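You operate a simulated robot arm through the tools that you are given. There is no shell and no other tool.

Carry out the task below with a simulated robot arm. There is one attempt and no reset: what you move stays moved.

Task
Change the cream end pad for the grey end pad.
Fine: loosen the collar screw with the key, stand the old pad in the free slot, push the new one home, tighten; the key goes back. Set down upright: chuck key.

The check looks at the end state, three seconds after you hand in, the way a careful person would. Anything else that was tipped, shoved, dropped, spilled or broken makes it a failure.

Robot
A 6-joint arm with a three-finger gripper, fixed in place. Base frame: the origin is at the foot of the arm, x ahead of it, y to its left, z up; the work surface is at about z = 735. Lengths are in mm, angles in degrees, forces in N, time in s.
Its first joint turns from -166.0 to 166.0 degrees. Payload 4.89 kg.
The TCP is the grasp point between the finger pads, 30 mm short of the fingertips. In the tool frame z runs along the fingers and y along their closing line. The gripper opens to 164 mm. The gripper's body begins 125 mm behind the TCP.
Orientation is that of the tool frame in the base frame, as [roll, pitch, yaw] about the fixed x, y, z axes, in that order (R = Rz(yaw) Ry(pitch) Rx(roll)). With the fingers straight down and closing along the base's y, the tool's x points along the base's -x, its y along +y and its z along -z.

Tools
- The arm moves only by the tool send_rows. Its arguments are lists of equal length, an entry for each row: "gripper": the finger opening in mm, from 0 to 164; "linear": the shift along the base's x, y, z in units of 40 mm (1.0 is 40 mm), a list of three; "rotation": the turn, a rotation vector about the base's x, y, z in units of 5 degrees (1.0 is 5 degrees), a list of three. In form: {"gripper": [gripper, ...], "linear": [[x, y, z], ...], "rotation": [[ax, ay, az], ...]}. A call has 1 to 20 rows; each row shifts and turns the commanded pose from where the row before left it. A call with a number of a shift or a turn outside -1 to 1 is refused whole. A row lasts 0.2 s, in which the tool goes at most 50 mm and 8.6 degrees; a call with a longer step from one row to the next is refused whole, and so is a gripper value outside its range. Where a pose cannot be reached the arm comes as near as it can. A force on the tool above 40 N (or 10 N above the force at the start of the call, whichever is more), or a blocked arm, ends the call early, and 0.2 s more pass. The fingers move at their own pace (about 108 mm/s each) and stop on an object; they squeeze with about 41 N. The grip force told is the motor's: it shows also when the fingers shut on nothing. Time passes only in rows, and 0.2 s behind the last, so rows that do not move let the fingers close. The reply holds the time, the measured pose of the TCP, the force on the tool along the base axes, the opening and the grip force, in the units named above and with some noise, with the torque about the TCP (base axes, N m) and any sound that the robot's microphone picked up.
- Cameras (640 x 400 px; columns grow to the right, rows downward): "scene" is fixed at [43.9, -640.1, 1653.6]; the picture's right is [-0.42, -0.91, 0.00], its down [-0.86, 0.40, -0.31] and it looks along [0.28, -0.13, -0.95] (base axes); focal length 214 px, centre (320, 200). "wrist" rides on the gripper at [76, -2, -152] in the tool frame; the picture's right is [0.02, 1.00, 0.00], its down [-0.88, 0.02, -0.47] and it looks along [-0.47, 0.01, 0.88] (tool axes); focal length 247 px, centre (320, 200). There is no depth. A picture from a camera that has moved, and an enlarged one, comes with that camera's place and axes in the base frame and with its lens. The place of the scene camera against the robot may be out by one fixed shift of up to 18 mm in any direction.
- camera(camera): a new picture of that camera. It takes no simulated time.
- move_column(by): slides the trunk up (or, below 0, down) by that many mm; the arm rides with it, the base frame stays. It gives what a move gives, with no picture.
- close_up(camera, box): a new picture of the part [left, top, right, bottom] of that camera's present view, enlarged. It takes no simulated time.
- hand_in(): hands the job in; it is judged then, once.

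Places have to be worked out from the pictures, the camera data and where the tool is seen. Open the gripper and draw the arm clear of the work before you hand the job in, unless the task says otherwise.

The tools are called after "Call:" as name(argument=value, ...) on one line, values as JSON. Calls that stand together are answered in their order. send_rows: Moves the arm, as the interface text tells. Its arguments: {"type":"object","properties":{"gripper":{"type":"array"},"linear":{"type":"array"},"rotation":{"type":"array"}},"required":["gripper","linear","rotation"]} The other tools are called the same way: move_column (by) slides the trunk up or down; camera (camera) takes a picture; close_up (camera, box) takes an enlarged picture of a part of a camera's view; hand_in () hands the job in.

At the start:

```text
t: 0.0
eef_pos: [569.8, -271.8, 1217.1]
tcp_rot: [-179.9, 0.1, -179.9]
force: [0.5, 0.2, 0.6]
moment: [-0.02, -0.03, 0.0]
opening: 163.7
finger_force: 0.1
trunk travel left (down, up): [-175.0, 215.0]
```

scene: 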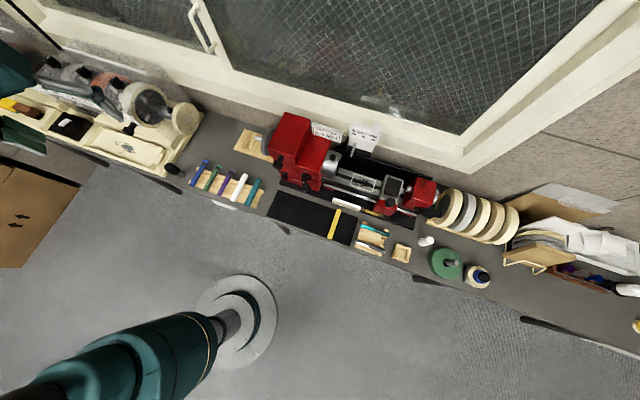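
wrist: 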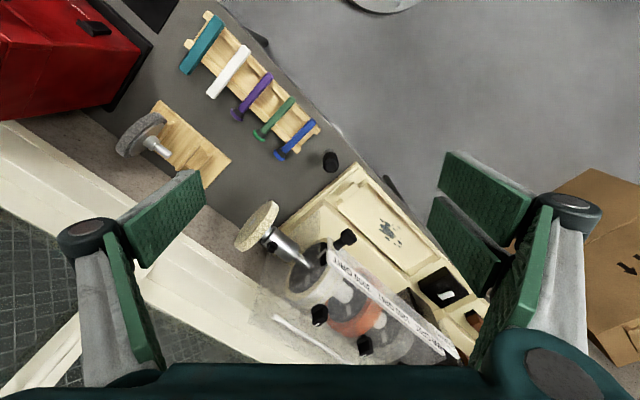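

I'll begin by looking at the scene more closely: the lathe, the blocks left of it, and the tool that carries a cream pad.

Call:
close_up(camera="scene", box=[0, 40, 220, 180])

Call:
close_up(camera="scene", box=[160, 90, 320, 220])

Call:
close_up(camera="scene", box=[300, 120, 540, 300])

Call:
close_up(camera="wrist", box=[90, 0, 350, 240])

Call:
close_up(camera="wrist", box=[200, 140, 520, 370])

```text
2.86 times, centred on (110, 110) of scene
camera zoom: at [43.9, -640.1, 1653.6], right [-0.42, -0.91, 0.0], down [-0.86, 0.4, -0.31], along [0.28, -0.13, -0.95], focal length 613 px, centre (920, 457)
```

zoom: 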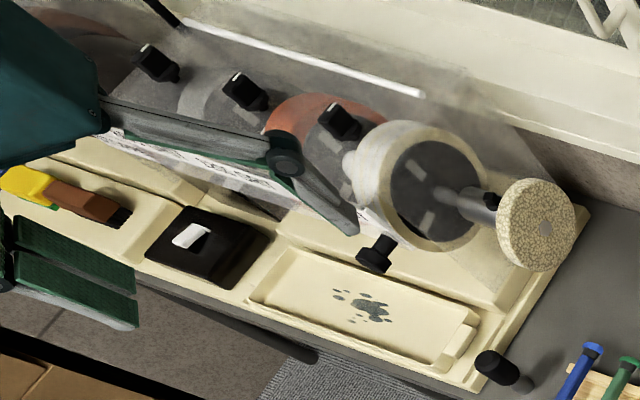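

```text
3.08 times, centred on (240, 155) of scene
camera zoom: at [43.9, -640.1, 1653.6], right [-0.42, -0.91, 0.0], down [-0.86, 0.4, -0.31], along [0.28, -0.13, -0.95], focal length 660 px, centre (566, 338)
```

zoom: 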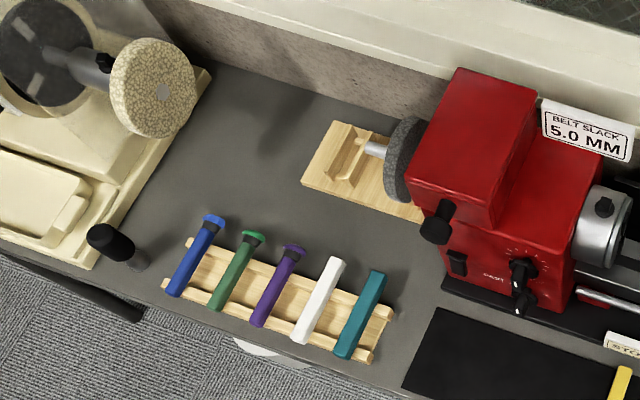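

```text
2.22 times, centred on (420, 210) of scene
camera zoom: at [43.9, -640.1, 1653.6], right [-0.42, -0.91, 0.0], down [-0.86, 0.4, -0.31], along [0.28, -0.13, -0.95], focal length 477 px, centre (98, 178)
```

zoom: 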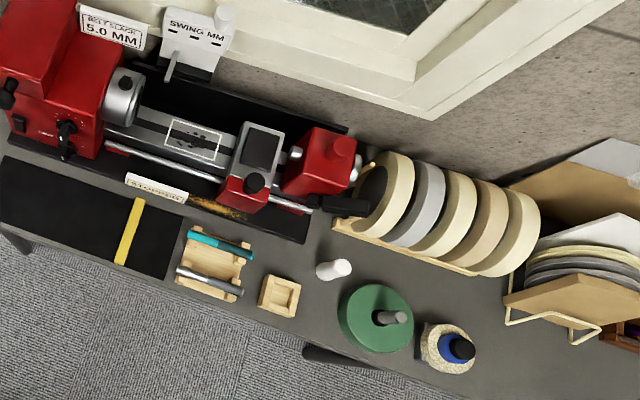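

```text
1.67 times, centred on (220, 120) of wrist
camera zoom: at [493.6, -275.0, 1368.0], right [-0.02, 1.0, 0.0], down [0.88, 0.02, 0.47], along [0.47, 0.01, -0.88], focal length 412 px, centre (487, 333)
```

zoom: 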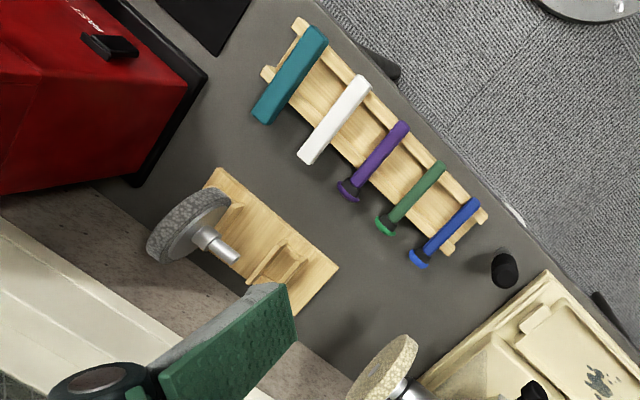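

```text
1.74 times, centred on (360, 255) of wrist
camera zoom: at [493.6, -275.0, 1368.0], right [-0.02, 1.0, 0.0], down [0.88, 0.02, 0.47], along [0.47, 0.01, -0.88], focal length 430 px, centre (250, 104)
```

zoom: 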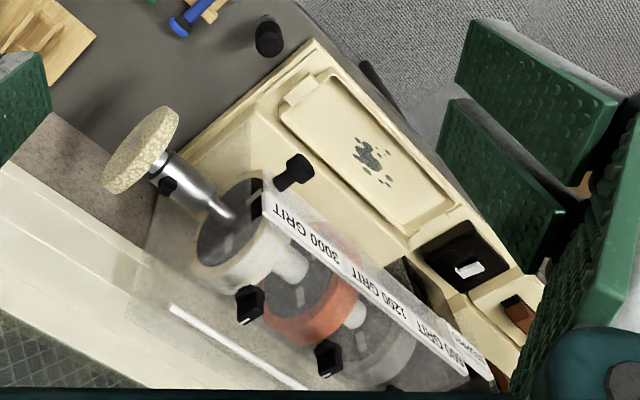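

The wooden stand with the grey pad is at about (690,-600), and the cream pad sits on the polisher's arbor at about (780,-395,950). The black-handled key is at about (690,-240). I'll move the wrist camera closer for a better look, staying high.

Call:
send_rows(gripper=[164, 164, 164], linear=[[0.8, -0.6, -0.3], [0.8, -0.6, -0.3], [0.2, -0.8, -0.3]], rotation=[[0, 0, 0], [0, 0, 0], [0, 0, 0]])

Call:
camera(camera="wrist")

Call:
camera(camera="scene")

```text
t: 0.8
eef_pos: [642.5, -351.7, 1181.2]
tcp_rot: [-180.0, 0.0, -180.0]
force: [0.2, 1.1, 0.2]
moment: [-0.1, 0.01, -0.01]
opening: 164.0
finger_force: 0.0
trunk travel left (down, up): [-175.0, 215.0]
```

```text
taken
camera wrist: at [566.5, -354.0, 1331.9], right [-0.02, 1.0, 0.0], down [0.88, 0.02, 0.47], along [0.47, 0.01, -0.88], focal length 247 px, centre (320, 200)
```

wrist: 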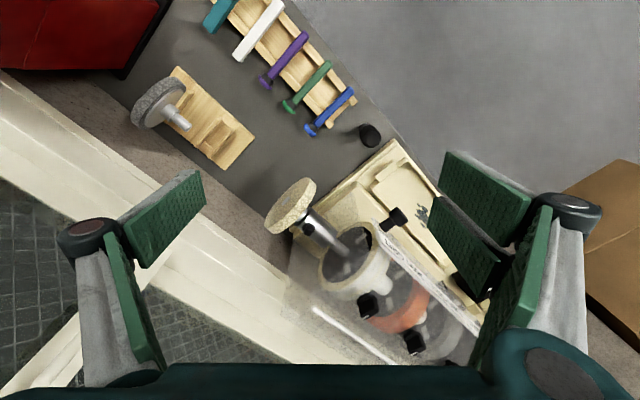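

```text
taken
```

scene: 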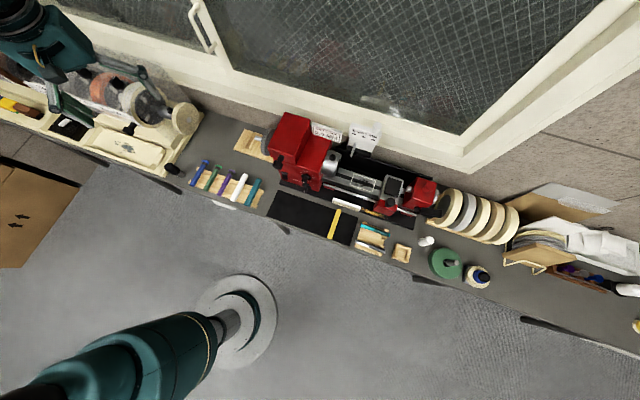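

Call:
close_up(camera="wrist", box=[240, 110, 420, 270])

Call:
close_up(camera="wrist", box=[110, 50, 270, 180])

Call:
close_up(camera="wrist", box=[320, 100, 420, 170])

```text
2.50 times, centred on (330, 190) of wrist
camera zoom: at [566.5, -354.0, 1331.9], right [-0.02, 1.0, 0.0], down [0.88, 0.02, 0.47], along [0.47, 0.01, -0.88], focal length 617 px, centre (295, 225)
```

zoom: 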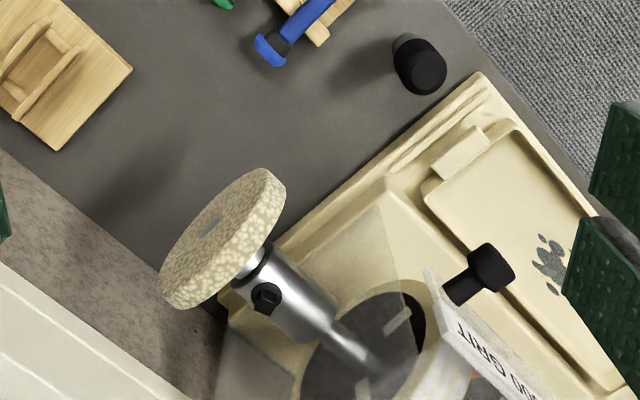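

```text
3.08 times, centred on (190, 115) of wrist
camera zoom: at [566.5, -354.0, 1331.9], right [-0.02, 1.0, 0.0], down [0.88, 0.02, 0.47], along [0.47, 0.01, -0.88], focal length 760 px, centre (720, 462)
```

zoom: 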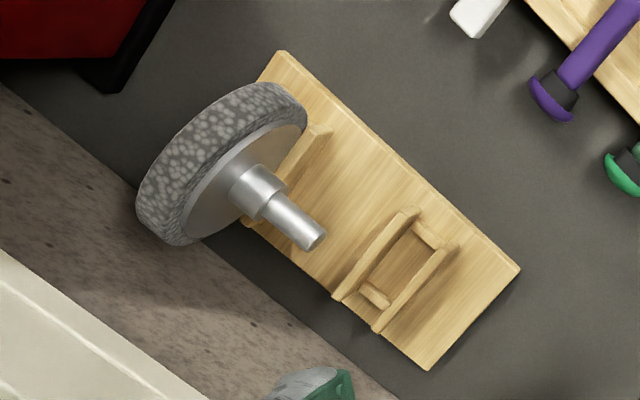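

```text
5.71 times, centred on (370, 135) of wrist
camera zoom: at [566.5, -354.0, 1331.9], right [-0.02, 1.0, 0.0], down [0.88, 0.02, 0.47], along [0.47, 0.01, -0.88], focal length 1411 px, centre (34, 571)
```

zoom: 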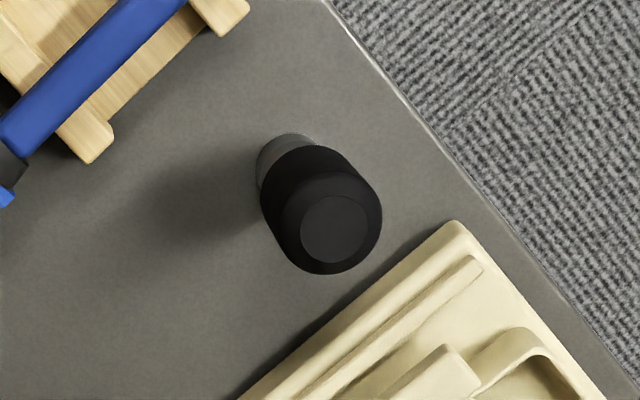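

The key is a socket with a black handle standing upright on the bench, and the collar has a black screw head on top. The stand has two railed slots, with the grey pad in the far one. I'll go lower for close-range triangulation of the key and collar.

Call:
send_rows(gripper=[164, 164, 164, 164, 164], linear=[[0, 0, -0.9], [0, 0.0, -0.9], [0, 0, -0.9], [0, 0, -0.6], [0, 0, 0]], rotation=[[0, 0, 0], [0, 0, 0], [0, 0, 0], [0, 0, 0], [0, 0, 0]])

Call:
camera(camera="wrist")

Call:
close_up(camera="wrist", box=[230, 100, 390, 200])

Call:
close_up(camera="wrist", box=[230, 180, 390, 280])

Call:
close_up(camera="wrist", box=[370, 50, 450, 150])

```text
t: 2.0
eef_pos: [641.1, -352.4, 1048.8]
tcp_rot: [180.0, 0.0, -179.9]
force: [0.2, -0.3, -0.2]
moment: [0.03, 0.05, 0.02]
opening: 163.8
finger_force: 0.1
trunk travel left (down, up): [-175.0, 215.0]
```

```text
taken
camera wrist: at [565.5, -355.2, 1199.8], right [-0.02, 1.0, 0.0], down [0.88, 0.02, 0.47], along [0.47, 0.01, -0.88], focal length 247 px, centre (320, 200)
```

wrist: 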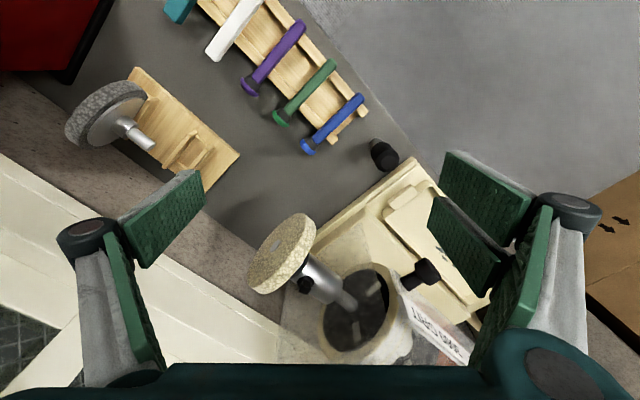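

```text
4.00 times, centred on (310, 150) of wrist
camera zoom: at [565.5, -355.2, 1199.8], right [-0.02, 1.0, 0.0], down [0.88, 0.02, 0.47], along [0.47, 0.01, -0.88], focal length 988 px, centre (360, 400)
```

zoom: 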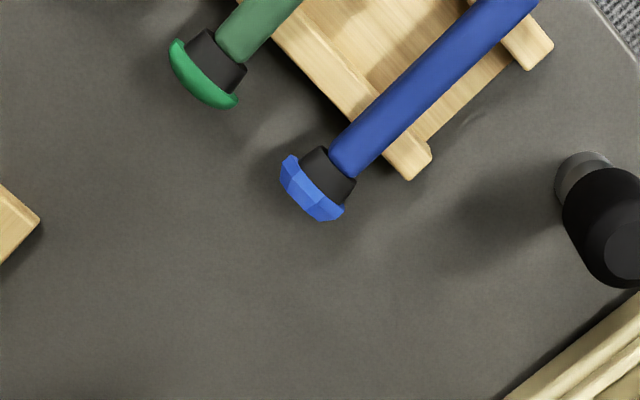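

```text
4.00 times, centred on (310, 230) of wrist
camera zoom: at [565.5, -355.2, 1199.8], right [-0.02, 1.0, 0.0], down [0.88, 0.02, 0.47], along [0.47, 0.01, -0.88], focal length 988 px, centre (360, 80)
```

zoom: 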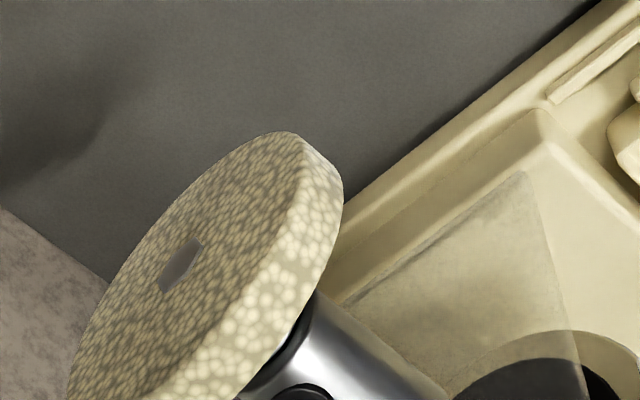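

```text
4.00 times, centred on (410, 100) of wrist
camera zoom: at [565.5, -355.2, 1199.8], right [-0.02, 1.0, 0.0], down [0.88, 0.02, 0.47], along [0.47, 0.01, -0.88], focal length 988 px, centre (-40, 600)
```

zoom: 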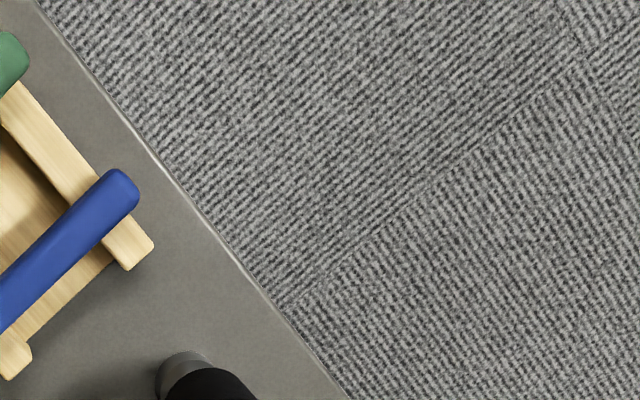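

Call:
close_up(camera="wrist", box=[340, 120, 420, 170])

Call:
close_up(camera="wrist", box=[240, 200, 368, 320])

Call:
close_up(camera="wrist", box=[60, 60, 250, 200])

```text
8.00 times, centred on (380, 145) of wrist
camera zoom: at [565.5, -355.2, 1199.8], right [-0.02, 1.0, 0.0], down [0.88, 0.02, 0.47], along [0.47, 0.01, -0.88], focal length 1976 px, centre (-160, 640)
```

zoom: 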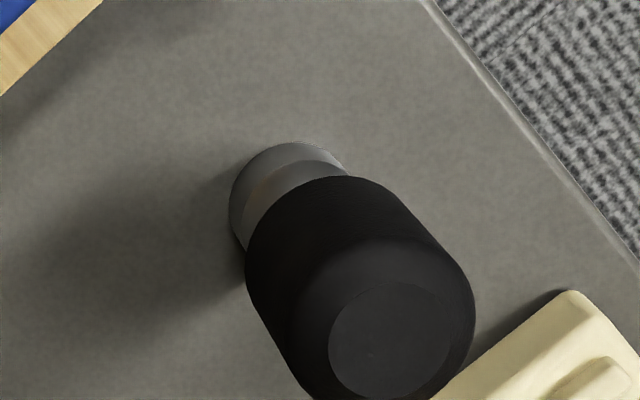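

```text
3.33 times, centred on (304, 260) of wrist
camera zoom: at [565.5, -355.2, 1199.8], right [-0.02, 1.0, 0.0], down [0.88, 0.02, 0.47], along [0.47, 0.01, -0.88], focal length 823 px, centre (373, 0)
```

zoom: 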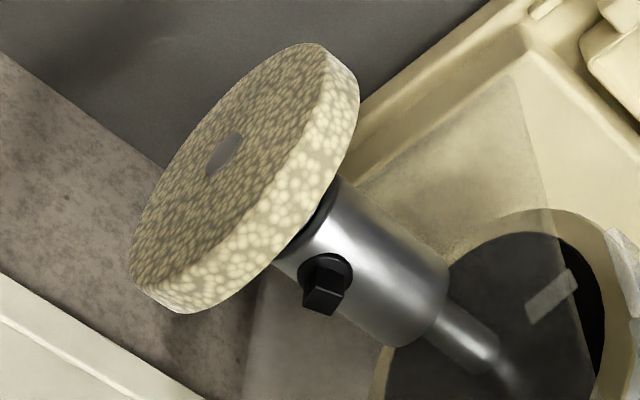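

```text
2.86 times, centred on (155, 130) of wrist
camera zoom: at [565.5, -355.2, 1199.8], right [-0.02, 1.0, 0.0], down [0.88, 0.02, 0.47], along [0.47, 0.01, -0.88], focal length 706 px, centre (791, 400)
```

zoom: 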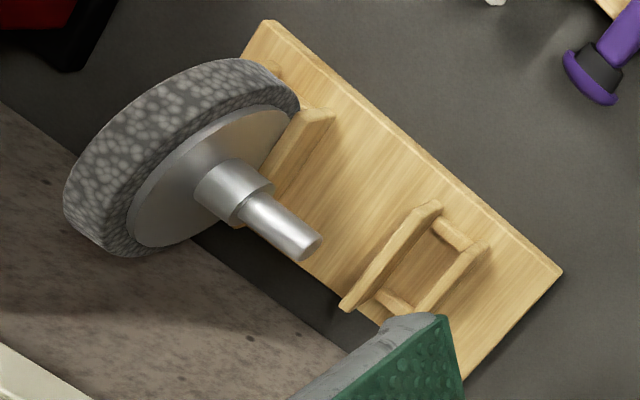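

The key stands at about (692,-245) with its handle top at z≈832. The collar screw is a square post near (815–830,-369,~970), and the arbor axis runs roughly at 45°. I'll turn the tool -45° so its closing line follows the arbor axis, and view the collar from the bench front.

Call:
send_rows(gripper=[164, 164, 164, 164, 164, 164, 164, 164, 164, 164], linear=[[0, 0, 0.8], [0, 0, 0.8], [0.3, 0.12, 0], [0.3, 0.12, 0], [0.3, 0.12, 0], [0.4, 0.12, 0], [0.4, 0.12, 0], [0.4, 0.12, 0], [0.4, 0.12, 0], [0.2, 0.1, 0]], rotation=[[0, 0, 0], [0, 0, -1], [0, 0, -1], [0, 0, -1], [0, 0, -1], [0, 0, -1], [0, 0, -1], [0, 0, -1], [0, 0, -1], [0, 0, -1]])

Call:
camera(camera="wrist")

```text
t: 4.2
eef_pos: [749.5, -314.6, 1112.6]
tcp_rot: [-180.0, 0.0, 134.8]
force: [0.3, -0.1, -0.4]
moment: [-0.01, -0.03, 0.0]
opening: 164.1
finger_force: 0.0
trunk travel left (down, up): [-175.0, 215.0]
```

```text
taken
camera wrist: at [695.3, -262.5, 1263.4], right [0.69, 0.72, 0.0], down [0.64, -0.61, 0.47], along [0.34, -0.33, -0.88], focal length 247 px, centre (320, 200)
```

wrist: 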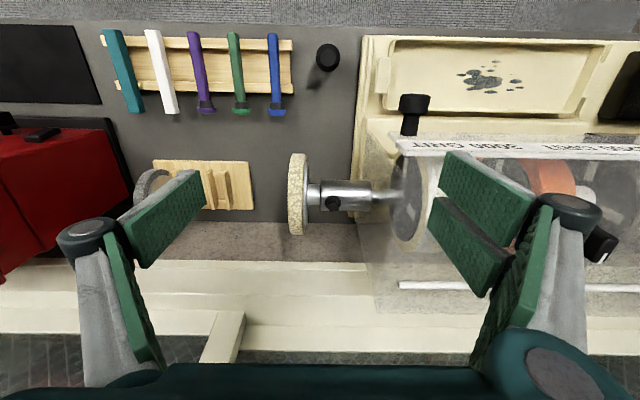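

The view is now square to the arbor. I'll enlarge the collar, pad, stand and key.

Call:
close_up(camera="wrist", box=[280, 145, 410, 240])

Call:
close_up(camera="wrist", box=[120, 140, 280, 240])

Call:
close_up(camera="wrist", box=[288, 30, 368, 80])

Call:
close_up(camera="wrist", box=[360, 90, 520, 290])

```text
4.21 times, centred on (345, 192) of wrist
camera zoom: at [695.3, -262.5, 1263.4], right [0.69, 0.72, 0.0], down [0.64, -0.61, 0.47], along [0.34, -0.33, -0.88], focal length 1040 px, centre (215, 232)
```

zoom: 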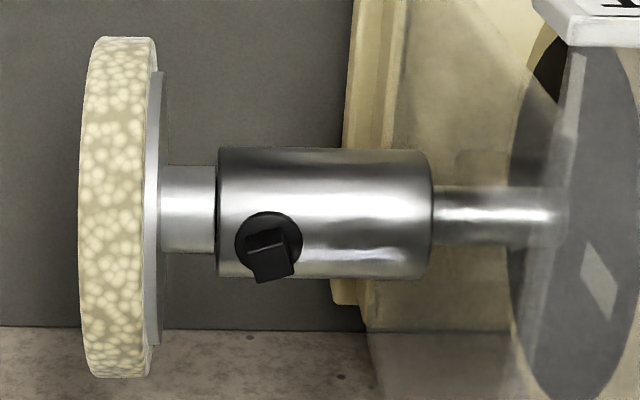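

```text
4.00 times, centred on (200, 190) of wrist
camera zoom: at [695.3, -262.5, 1263.4], right [0.69, 0.72, 0.0], down [0.64, -0.61, 0.47], along [0.34, -0.33, -0.88], focal length 988 px, centre (800, 240)
```

zoom: 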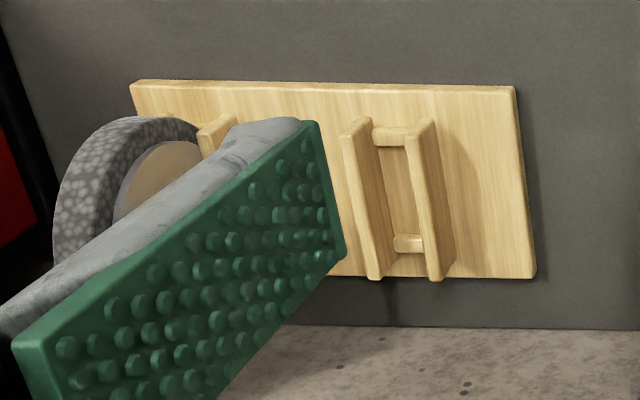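

```text
8.00 times, centred on (328, 55) of wrist
camera zoom: at [695.3, -262.5, 1263.4], right [0.69, 0.72, 0.0], down [0.64, -0.61, 0.47], along [0.34, -0.33, -0.88], focal length 1976 px, centre (256, 1360)
```

zoom: 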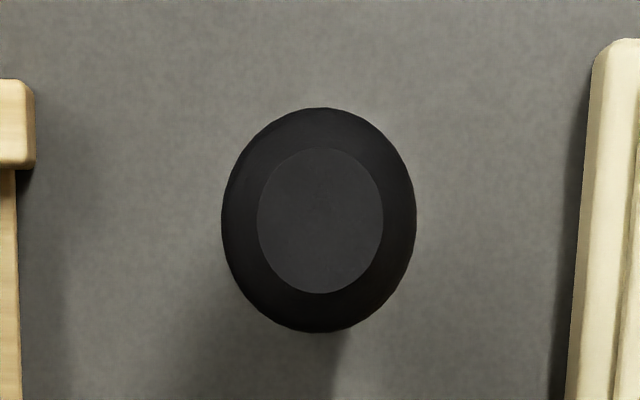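

```text
2.00 times, centred on (440, 190) of wrist
camera zoom: at [695.3, -262.5, 1263.4], right [0.69, 0.72, 0.0], down [0.64, -0.61, 0.47], along [0.34, -0.33, -0.88], focal length 494 px, centre (80, 220)
```

zoom: 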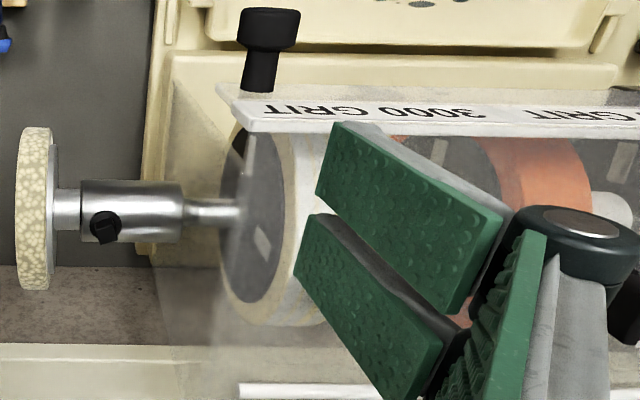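

Working in the bench frame, the arbor axis is at about 45° with its centre at z≈922. The screw is at about (832,-369) with its top at z≈965, and the key at (692.5,-244.5) with its top at 832. I'll move above the key with the fingers partly closed.

Call:
send_rows(gripper=[120, 90, 80, 80, 80, 80, 80, 80, 80], linear=[[-0.473, 0.585, 0], [-0.473, 0.585, 0], [-0.474, 0.585, 0], [0, 0, -0.9], [0, 0, -0.9], [0, 0, -0.9], [0, 0, -0.9], [0, 0, -0.9], [0, 0, 0]], rotation=[[0, 0, 0], [0, 0, 0], [0, 0, 0], [0, 0, 0], [0, 0, 0], [0, 0, 0], [0, 0, 0], [0, 0, 0], [0, 0, 0]])

Call:
camera(camera="wrist")

Call:
close_up(camera="wrist", box=[220, 140, 420, 265])

```text
t: 6.2
eef_pos: [692.0, -244.4, 934.0]
tcp_rot: [180.0, -0.1, 135.0]
force: [0.0, 0.5, -0.2]
moment: [0.02, 0.03, 0.01]
opening: 79.8
finger_force: 0.1
trunk travel left (down, up): [-175.0, 215.0]
```

```text
taken
camera wrist: at [637.6, -193.2, 1084.8], right [0.69, 0.72, 0.0], down [0.64, -0.61, 0.47], along [0.34, -0.33, -0.88], focal length 247 px, centre (320, 200)
```

wrist: 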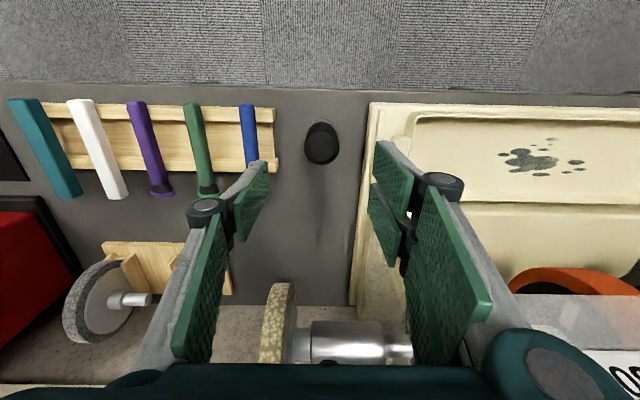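

```text
3.20 times, centred on (320, 202) of wrist
camera zoom: at [637.6, -193.2, 1084.8], right [0.69, 0.72, 0.0], down [0.64, -0.61, 0.47], along [0.34, -0.33, -0.88], focal length 790 px, centre (320, 192)
```

zoom: 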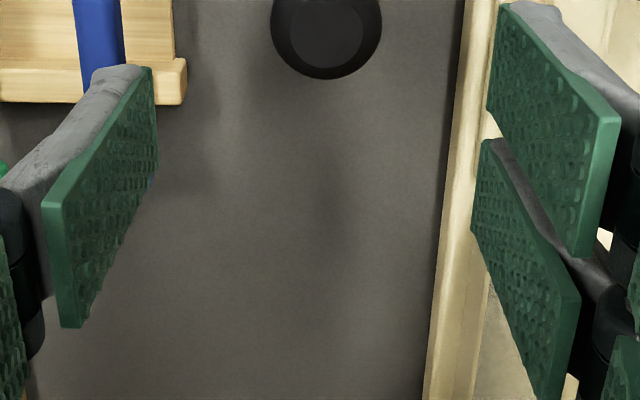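

The key is centred between the fingers. I'll lower to grip the handle at about z=813 and close.

Call:
send_rows(gripper=[64, 64, 64, 64, 64, 30, 30, 30, 30], linear=[[0.01, 0, -0.75], [0, 0, -0.75], [0, 0, -0.75], [0, 0, -0.75], [0, 0, 0], [0, 0, 0], [0, 0, 0], [0, 0, 0], [0, 0, 0]], rotation=[[0, 0, 0], [0, 0, 0], [0, 0, 0], [0, 0, 0], [0, 0, 0], [0, 0, 0], [0, 0, 0], [0, 0, 0], [0, 0, 0]])

Call:
camera(camera="wrist")

```text
t: 8.2
eef_pos: [693.6, -243.6, 813.6]
tcp_rot: [-180.0, 0.0, 135.0]
force: [0.2, -0.5, 0.4]
moment: [0.0, 0.01, 0.01]
opening: 35.7
finger_force: 41.2
trunk travel left (down, up): [-175.0, 215.0]
```

```text
taken
camera wrist: at [639.4, -192.9, 964.5], right [0.69, 0.72, 0.0], down [0.64, -0.61, 0.47], along [0.34, -0.33, -0.88], focal length 247 px, centre (320, 200)
```

wrist: 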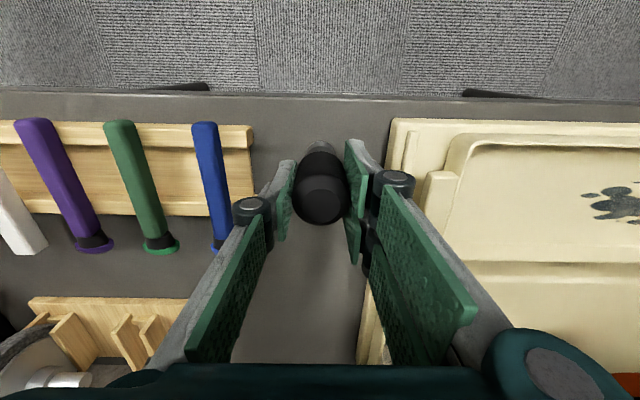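

The key is gripped at 35.7 mm opening. I'll lift it straight up and look at the screw from here.

Call:
send_rows(gripper=[30, 30, 30, 30, 30, 30, 30, 30], linear=[[0, 0, 0.3], [0, 0, 0.9], [0, 0, 1], [0, 0, 1], [0, 0, 1], [0, 0, 1], [0, 0, 1], [0, 0, 0.8]], rotation=[[0, 0, 0], [0, 0, 0], [0, 0, 0], [0, 0, 0], [0, 0, 0], [0, 0, 0], [0, 0, 0], [0, 0, 0]])

Call:
camera(camera="wrist")

Call:
close_up(camera="wrist", box=[280, 220, 400, 300])

Call:
close_up(camera="wrist", box=[280, 130, 370, 220])

Call:
camera(camera="scene")

```text
t: 10.0
eef_pos: [691.3, -244.6, 1093.6]
tcp_rot: [179.9, 0.0, 135.0]
force: [0.3, -0.7, -1.3]
moment: [0.02, 0.06, 0.02]
opening: 35.7
finger_force: 41.6
trunk travel left (down, up): [-175.0, 215.0]
```

```text
taken
camera wrist: at [637.7, -192.5, 1244.1], right [0.69, 0.72, 0.0], down [0.64, -0.61, 0.47], along [0.34, -0.33, -0.88], focal length 247 px, centre (320, 200)
```

wrist: 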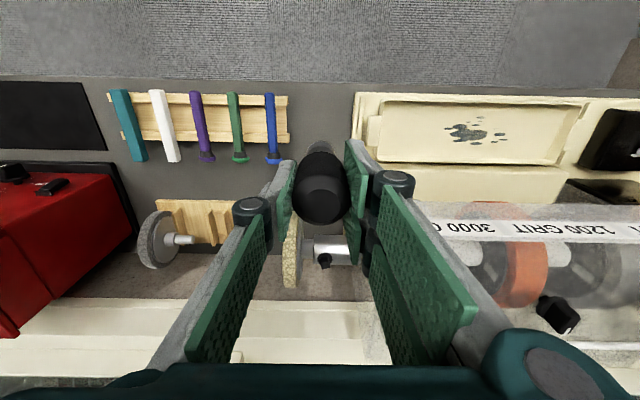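

```text
5.00 times, centred on (340, 260) of wrist
camera zoom: at [637.7, -192.5, 1244.1], right [0.69, 0.72, 0.0], down [0.64, -0.61, 0.47], along [0.34, -0.33, -0.88], focal length 1235 px, centre (220, -100)
```

zoom: 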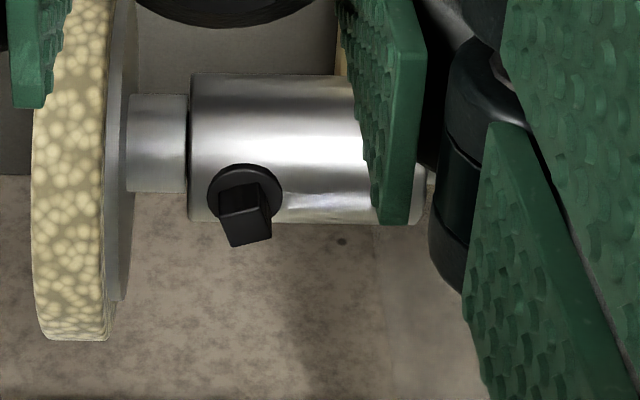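

```text
4.44 times, centred on (325, 175) of wrist
camera zoom: at [637.7, -192.5, 1244.1], right [0.69, 0.72, 0.0], down [0.64, -0.61, 0.47], along [0.34, -0.33, -0.88], focal length 1098 px, centre (298, 311)
```

zoom: 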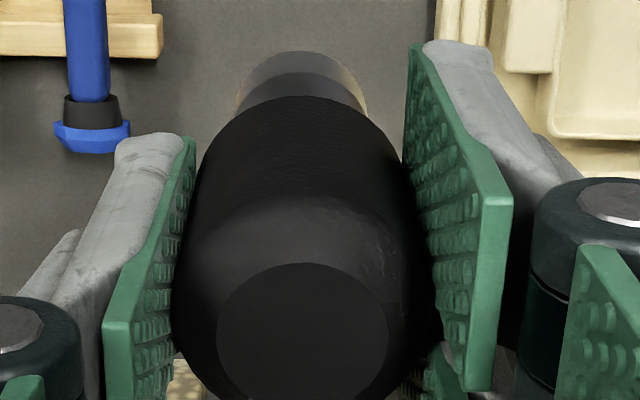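

```text
taken
```

scene: 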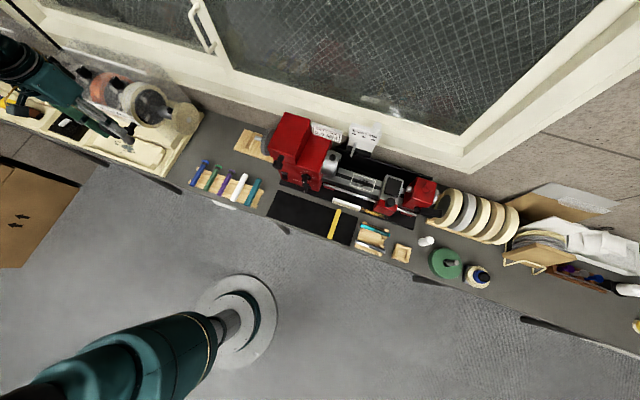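

Call:
close_up(camera="wrist", box=[310, 244, 350, 274])

Call:
close_up(camera="wrist", box=[300, 130, 345, 165])

```text
13.33 times, centred on (330, 259) of wrist
camera zoom: at [637.7, -192.5, 1244.1], right [0.69, 0.72, 0.0], down [0.64, -0.61, 0.47], along [0.34, -0.33, -0.88], focal length 3293 px, centre (187, -587)
```

zoom: 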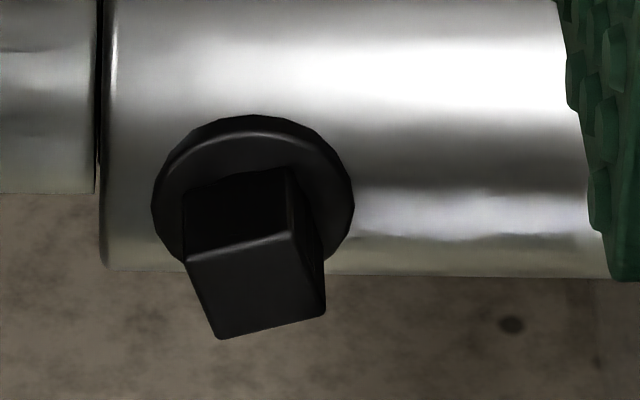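

```text
11.43 times, centred on (322, 148) of wrist
camera zoom: at [637.7, -192.5, 1244.1], right [0.69, 0.72, 0.0], down [0.64, -0.61, 0.47], along [0.34, -0.33, -0.88], focal length 2823 px, centre (291, 800)
```

zoom: 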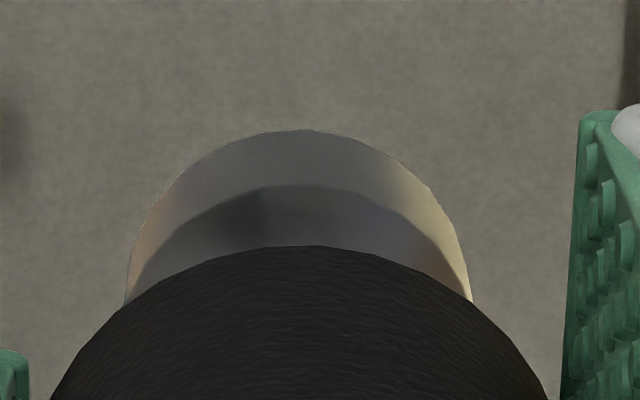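

The screw's square post has edges at about 65°/-25° in the base frame, its top is at z≈962, and it is about 12.7 mm across. Relative to the key it is +10 mm along the arbor and +187 mm toward the wall. I'll move the key above it and check with the scene camera.

Call:
send_rows(gripper=[30, 30, 30, 30, 30, 30], linear=[[0.696, -0.624, 0], [0.696, -0.624, 0], [0.696, -0.624, 0], [0.696, -0.624, 0], [0.696, -0.624, 0], [0, 0, -0.5]], rotation=[[0, 0, 0], [0, 0, 0], [0, 0, 0], [0, 0, 0], [0, 0, 0], [0, 0, 0]])

Call:
camera(camera="wrist")

Call:
close_up(camera="scene", box=[140, 80, 230, 140])

```text
t: 11.4
eef_pos: [831.1, -369.0, 1073.5]
tcp_rot: [179.9, 0.0, 135.0]
force: [-0.5, 0.3, -0.7]
moment: [0.0, -0.03, 0.01]
opening: 35.6
finger_force: 40.6
trunk travel left (down, up): [-175.0, 215.0]
```

```text
taken
camera wrist: at [778.0, -317.7, 1224.3], right [0.69, 0.72, 0.0], down [0.64, -0.61, 0.47], along [0.34, -0.33, -0.88], focal length 247 px, centre (320, 200)
```

wrist: 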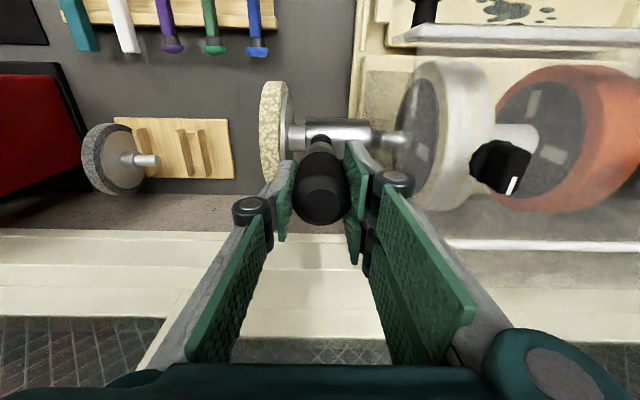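

```text
6.67 times, centred on (185, 110) of scene
camera zoom: at [43.9, -640.1, 1653.6], right [-0.42, -0.91, 0.0], down [-0.86, 0.4, -0.31], along [0.28, -0.13, -0.95], focal length 1430 px, centre (1220, 800)
```

zoom: 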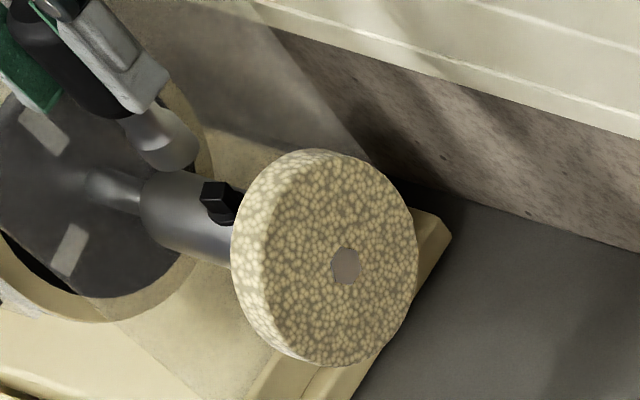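

Call:
close_up(camera="scene", box=[155, 90, 185, 115])

Call:
close_up(camera="wrist", box=[290, 105, 350, 150])

```text
16.00 times, centred on (170, 102) of scene
camera zoom: at [43.9, -640.1, 1653.6], right [-0.42, -0.91, 0.0], down [-0.86, 0.4, -0.31], along [0.28, -0.13, -0.95], focal length 3432 px, centre (2720, 1760)
```

zoom: 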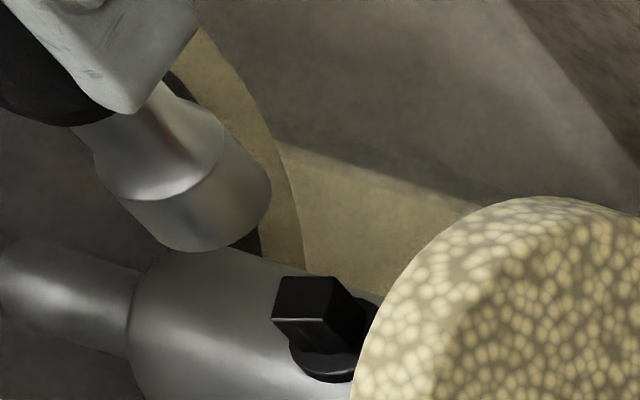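

```text
8.89 times, centred on (320, 128) of wrist
camera zoom: at [778.0, -317.7, 1224.3], right [0.69, 0.72, 0.0], down [0.64, -0.61, 0.47], along [0.34, -0.33, -0.88], focal length 2195 px, centre (320, 844)
```

zoom: 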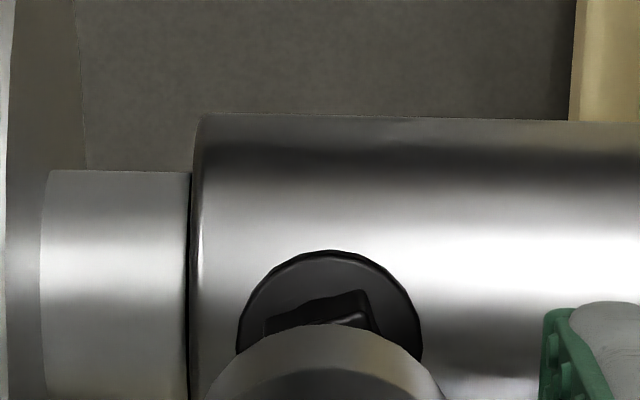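

Call:
close_up(camera="wrist", box=[305, 125, 340, 150])

Call:
close_up(camera="scene", box=[158, 95, 172, 105])

Call:
close_up(camera="scene", box=[164, 100, 178, 110])

```text
16.00 times, centred on (322, 138) of wrist
camera zoom: at [778.0, -317.7, 1224.3], right [0.69, 0.72, 0.0], down [0.64, -0.61, 0.47], along [0.34, -0.33, -0.88], focal length 3952 px, centre (280, 1200)
```

zoom: 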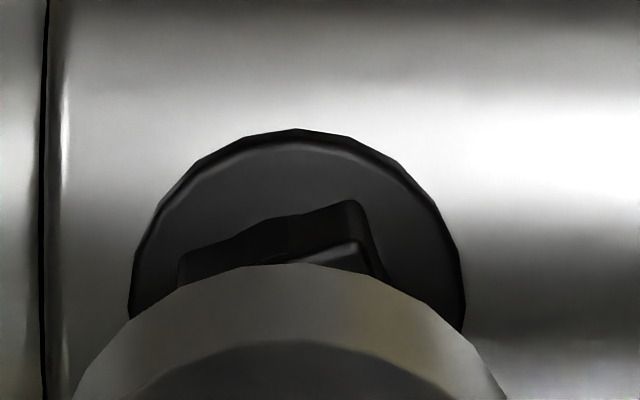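

```text
16.00 times, centred on (165, 100) of scene
camera zoom: at [43.9, -640.1, 1653.6], right [-0.42, -0.91, 0.0], down [-0.86, 0.4, -0.31], along [0.28, -0.13, -0.95], focal length 3432 px, centre (2800, 1800)
```

zoom: 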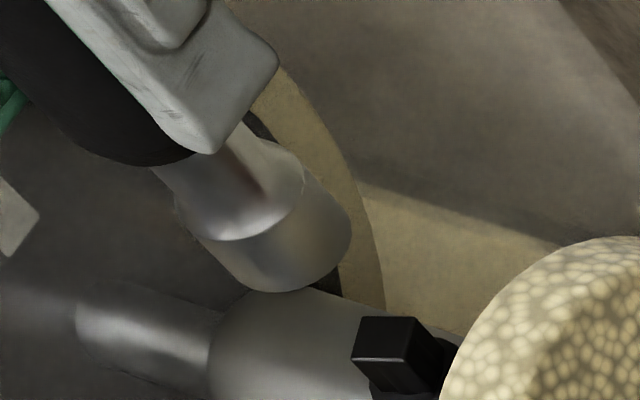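

```text
16.00 times, centred on (171, 105) of scene
camera zoom: at [43.9, -640.1, 1653.6], right [-0.42, -0.91, 0.0], down [-0.86, 0.4, -0.31], along [0.28, -0.13, -0.95], focal length 3432 px, centre (2704, 1720)
```

zoom: 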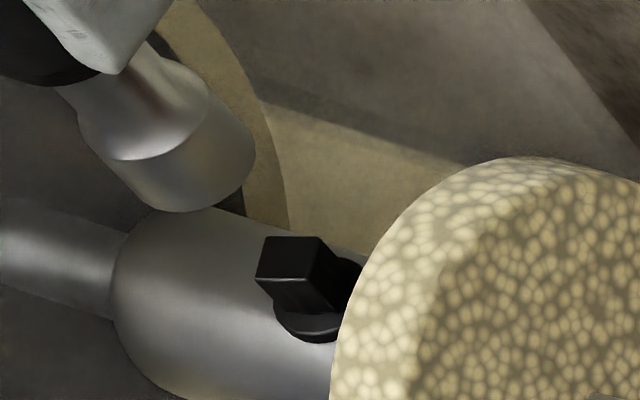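

The scene view shows the key slightly short of the post toward the wall, by about 2.5 mm, and about 0.75 mm low along the arbor. I'll correct that and lower until the socket is just above the post.

Call:
send_rows(gripper=[30, 30, 30], linear=[[0.0575, -0.031, -0.3], [0, 0, -0.3], [0, 0, 0]], rotation=[[0, 0, 0], [0, 0, 0], [0, 0, 0]])

Call:
close_up(camera="scene", box=[160, 97, 174, 107])

Call:
close_up(camera="wrist", box=[305, 125, 340, 150])

```text
t: 12.2
eef_pos: [835.0, -372.2, 1049.3]
tcp_rot: [-180.0, 0.0, 135.0]
force: [-0.1, -0.5, -0.5]
moment: [-0.01, 0.01, 0.0]
opening: 35.6
finger_force: 41.1
trunk travel left (down, up): [-175.0, 215.0]
```

```text
16.00 times, centred on (167, 102) of scene
camera zoom: at [43.9, -640.1, 1653.6], right [-0.42, -0.91, 0.0], down [-0.86, 0.4, -0.31], along [0.28, -0.13, -0.95], focal length 3432 px, centre (2768, 1768)
```

zoom: 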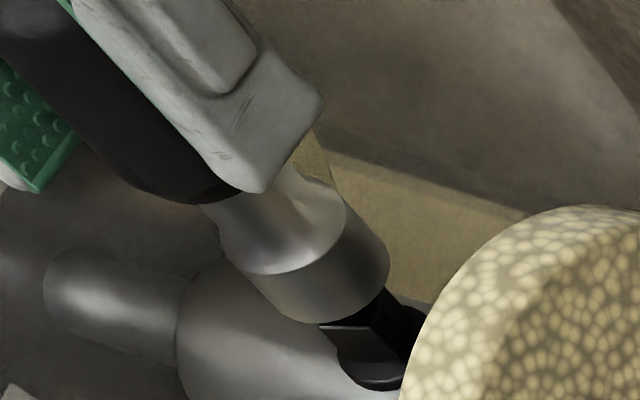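

```text
16.00 times, centred on (322, 138) of wrist
camera zoom: at [780.5, -319.0, 1200.4], right [0.69, 0.72, 0.0], down [0.64, -0.61, 0.47], along [0.34, -0.33, -0.88], focal length 3952 px, centre (280, 1200)
```

zoom: 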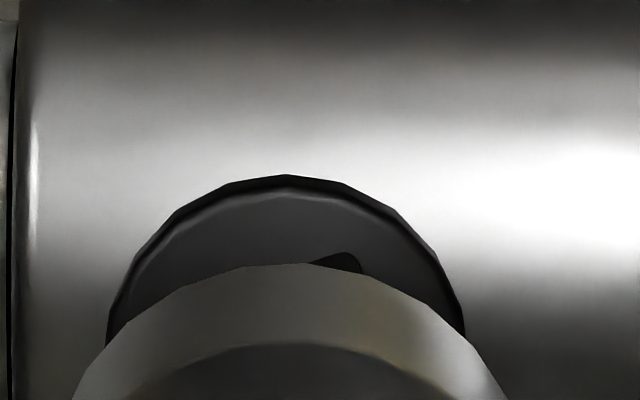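

The key now lines up with the post in both views. I'll lower slowly and watch for contact.

Call:
send_rows(gripper=[30, 30, 30, 30, 30, 30, 30], linear=[[0, 0, -0.05], [0, 0, -0.05], [0, 0, -0.05], [0, 0, -0.025], [0, 0, -0.025], [0, 0, -0.025], [0, 0, 0]], rotation=[[0, 0, 0], [0, 0, 0], [0, 0, 0], [0, 0, 0], [0, 0, 0], [0, 0, 0], [0, 0, 0]])

```text
t: 13.8
eef_pos: [833.3, -370.6, 1040.9]
tcp_rot: [-180.0, 0.1, 135.0]
force: [6.7, -3.3, 19.7]
moment: [-0.08, -0.51, -0.05]
opening: 35.5
finger_force: 41.8
trunk travel left (down, up): [-175.0, 215.0]
```

Contact at key bottom ≈962, as expected for the post's top with the socket not yet aligned. I'll keep light pressure on and turn slowly to find the square.

Call:
send_rows(gripper=[30, 30, 30, 30, 30], linear=[[0, 0, 0], [0, 0, 0], [0, 0, 0], [0, 0, 0], [0, 0, 0]], rotation=[[0, 0, 0.8], [0, 0, 0.8], [0, 0, 0.8], [0, 0, 0.8], [0, 0, 0.8]])

```text
t: 15.0
eef_pos: [833.1, -371.6, 1041.0]
tcp_rot: [-180.0, -0.1, 155.0]
force: [-0.4, -6.1, 15.4]
moment: [-0.3, 0.06, -0.02]
opening: 35.8
finger_force: 41.1
trunk travel left (down, up): [-175.0, 215.0]
```

Call:
send_rows(gripper=[30, 30, 30, 30, 30, 30], linear=[[0, 0, 0], [0, 0, 0], [0, 0, 0], [0, 0, 0], [0, 0, 0], [0, 0, 0]], rotation=[[0, 0, 0.6], [0, 0, 0.6], [0, 0, 0.6], [0, 0, 0.6], [0, 0, 0.6], [0, 0, 0]])

```text
t: 16.4
eef_pos: [834.4, -371.1, 1039.9]
tcp_rot: [180.0, 0.0, 170.1]
force: [-0.3, 0.5, 0.0]
moment: [0.0, 0.01, 0.0]
opening: 35.7
finger_force: 41.2
trunk travel left (down, up): [-175.0, 215.0]
```

The contact force vanished between yaw 155° and 170°, so the square seems to have lined up. I'll try lowering now.

Call:
send_rows(gripper=[30, 30, 30, 30, 30], linear=[[0, 0, -0.05], [0, 0, -0.05], [0, 0, -0.05], [0, 0, -0.05], [0, 0, 0]], rotation=[[0, 0, 0], [0, 0, 0], [0, 0, 0], [0, 0, 0], [0, 0, 0]])

Call:
close_up(camera="scene", box=[160, 97, 174, 107])

```text
t: 17.6
eef_pos: [833.6, -369.2, 1032.6]
tcp_rot: [180.0, 0.0, 170.0]
force: [-0.2, 0.0, -0.2]
moment: [0.0, -0.01, -0.04]
opening: 35.5
finger_force: 40.8
trunk travel left (down, up): [-175.0, 215.0]
```

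```text
16.00 times, centred on (167, 102) of scene
camera zoom: at [43.9, -640.1, 1653.6], right [-0.42, -0.91, 0.0], down [-0.86, 0.4, -0.31], along [0.28, -0.13, -0.95], focal length 3432 px, centre (2768, 1768)
```

zoom: 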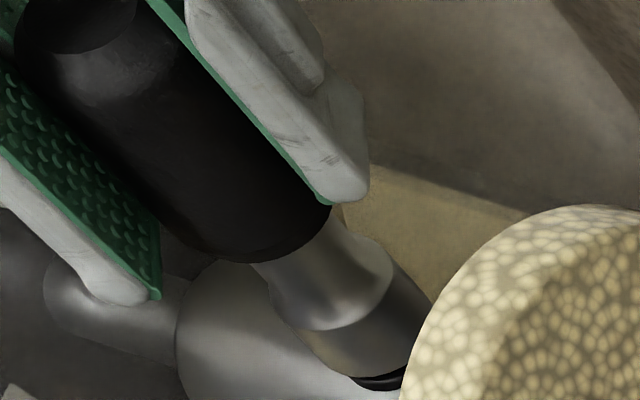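

The socket is on the post with no side force. I'll seat it a few mm further.

Call:
send_rows(gripper=[30, 30, 30, 30, 30], linear=[[0, 0, -0.03], [0, 0, -0.03], [0, 0, -0.03], [0, 0, -0.03], [0, 0, 0]], rotation=[[0, 0, 0], [0, 0, 0], [0, 0, 0], [0, 0, 0], [0, 0, 0]])

```text
t: 18.8
eef_pos: [833.1, -369.2, 1026.3]
tcp_rot: [-179.9, -0.1, 169.9]
force: [6.5, 1.8, 13.7]
moment: [0.01, -0.31, -0.01]
opening: 35.5
finger_force: 40.4
trunk travel left (down, up): [-175.0, 215.0]
```

Seated on the washer. I'll back off about 0.8 mm and turn counter-clockwise (from above) to loosen, watching the torque.

Call:
send_rows(gripper=[30, 30, 30, 30, 30], linear=[[0, 0, 0.02], [0, 0, 0], [0, 0, 0], [0, 0, 0], [0, 0, 0]], rotation=[[0, 0, 0], [0, 0, 0.8], [0, 0, 0.8], [0, 0, 0.8], [0, 0, 0.8]])

```text
t: 20.0
eef_pos: [833.8, -370.8, 1029.4]
tcp_rot: [-179.9, 0.0, -173.9]
force: [0.3, -0.1, -0.2]
moment: [-0.02, -0.01, 0.0]
opening: 35.7
finger_force: 40.3
trunk travel left (down, up): [-175.0, 215.0]
```

Call:
send_rows(gripper=[30, 30, 30, 30, 30], linear=[[0, 0, 0], [0, 0, 0], [0, 0, 0], [0, 0, 0], [0, 0, 0]], rotation=[[0, 0, 0.9], [0, 0, 0.9], [0, 0, 0.9], [0, 0, 0.9], [0, 0, 0.9]])

Call:
close_up(camera="scene", box=[160, 97, 174, 107])

```text
t: 21.2
eef_pos: [833.2, -370.1, 1028.5]
tcp_rot: [-180.0, 0.0, -151.4]
force: [-0.2, 9.6, -3.1]
moment: [0.61, 0.07, -0.07]
opening: 35.6
finger_force: 41.1
trunk travel left (down, up): [-175.0, 215.0]
```

```text
16.00 times, centred on (167, 102) of scene
camera zoom: at [43.9, -640.1, 1653.6], right [-0.42, -0.91, 0.0], down [-0.86, 0.4, -0.31], along [0.28, -0.13, -0.95], focal length 3432 px, centre (2768, 1768)
```

zoom: 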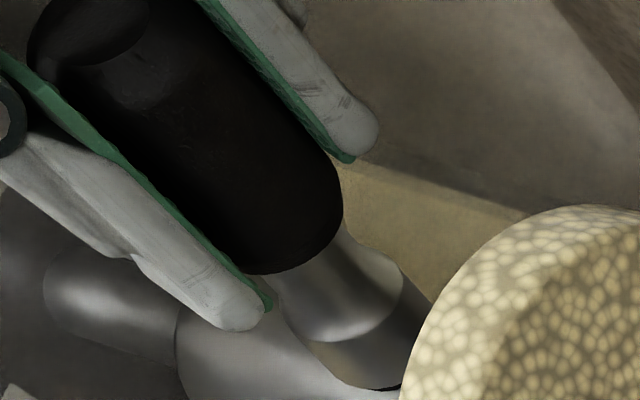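

There's a sideways force, probably slight eccentricity. I'll ease +0.8 mm in y and continue turning counter-clockwise.

Call:
send_rows(gripper=[30, 30, 30, 30, 30, 30], linear=[[0, 0.02, 0], [0, 0, 0], [0, 0, 0], [0, 0, 0], [0, 0, 0], [0, 0, 0]], rotation=[[0, 0, 0], [0, 0, 0.9], [0, 0, 0.9], [0, 0, 0.9], [0, 0, 0.9], [0, 0, 0.9]])

```text
t: 22.6
eef_pos: [834.2, -369.1, 1029.0]
tcp_rot: [180.0, 0.0, -128.9]
force: [0.5, 8.7, -0.1]
moment: [0.58, -0.11, -0.04]
opening: 35.7
finger_force: 40.9
trunk travel left (down, up): [-175.0, 215.0]
```

Call:
send_rows(gripper=[30, 30, 30, 30, 30, 30, 30, 30], linear=[[0, 0.02, 0], [0, 0, 0], [0, 0, 0], [0, 0, 0], [0, 0, 0], [0, 0, 0], [0, 0, 0], [0, 0, 0]], rotation=[[0, 0, 0], [0, 0, 0.9], [0, 0, 0.9], [0, 0, 0.9], [0, 0, 0.9], [0, 0, 0.9], [0, 0, 0.9], [0, 0, 0]])

Call:
close_up(camera="scene", box=[140, 80, 230, 140])

Call:
camera(camera="wrist")

```text
t: 24.4
eef_pos: [833.0, -368.4, 1028.6]
tcp_rot: [179.9, 0.2, -101.9]
force: [-0.8, 11.3, -3.9]
moment: [0.68, 0.01, -0.46]
opening: 35.1
finger_force: 40.8
trunk travel left (down, up): [-175.0, 215.0]
```

```text
6.67 times, centred on (185, 110) of scene
camera zoom: at [43.9, -640.1, 1653.6], right [-0.42, -0.91, 0.0], down [-0.86, 0.4, -0.31], along [0.28, -0.13, -0.95], focal length 1430 px, centre (1220, 800)
```

zoom: 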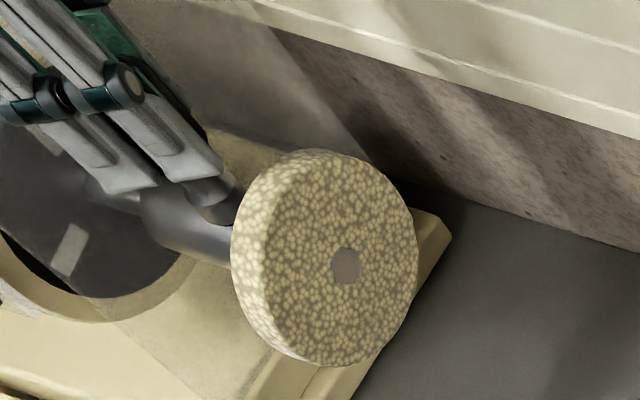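

```text
taken
camera wrist: at [820.7, -444.5, 1179.0], right [-0.98, 0.19, 0.0], down [0.16, 0.87, 0.47], along [0.09, 0.47, -0.88], focal length 247 px, centre (320, 200)
```

wrist: 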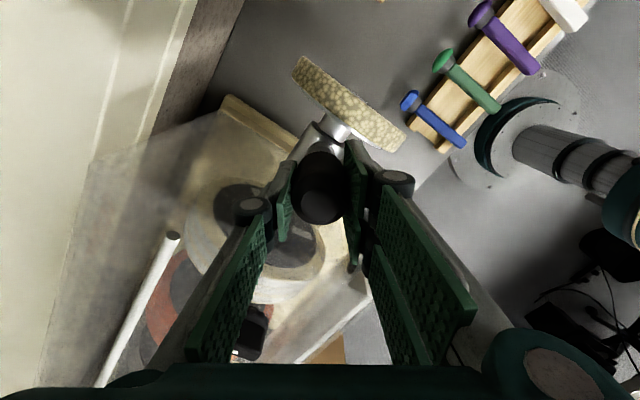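

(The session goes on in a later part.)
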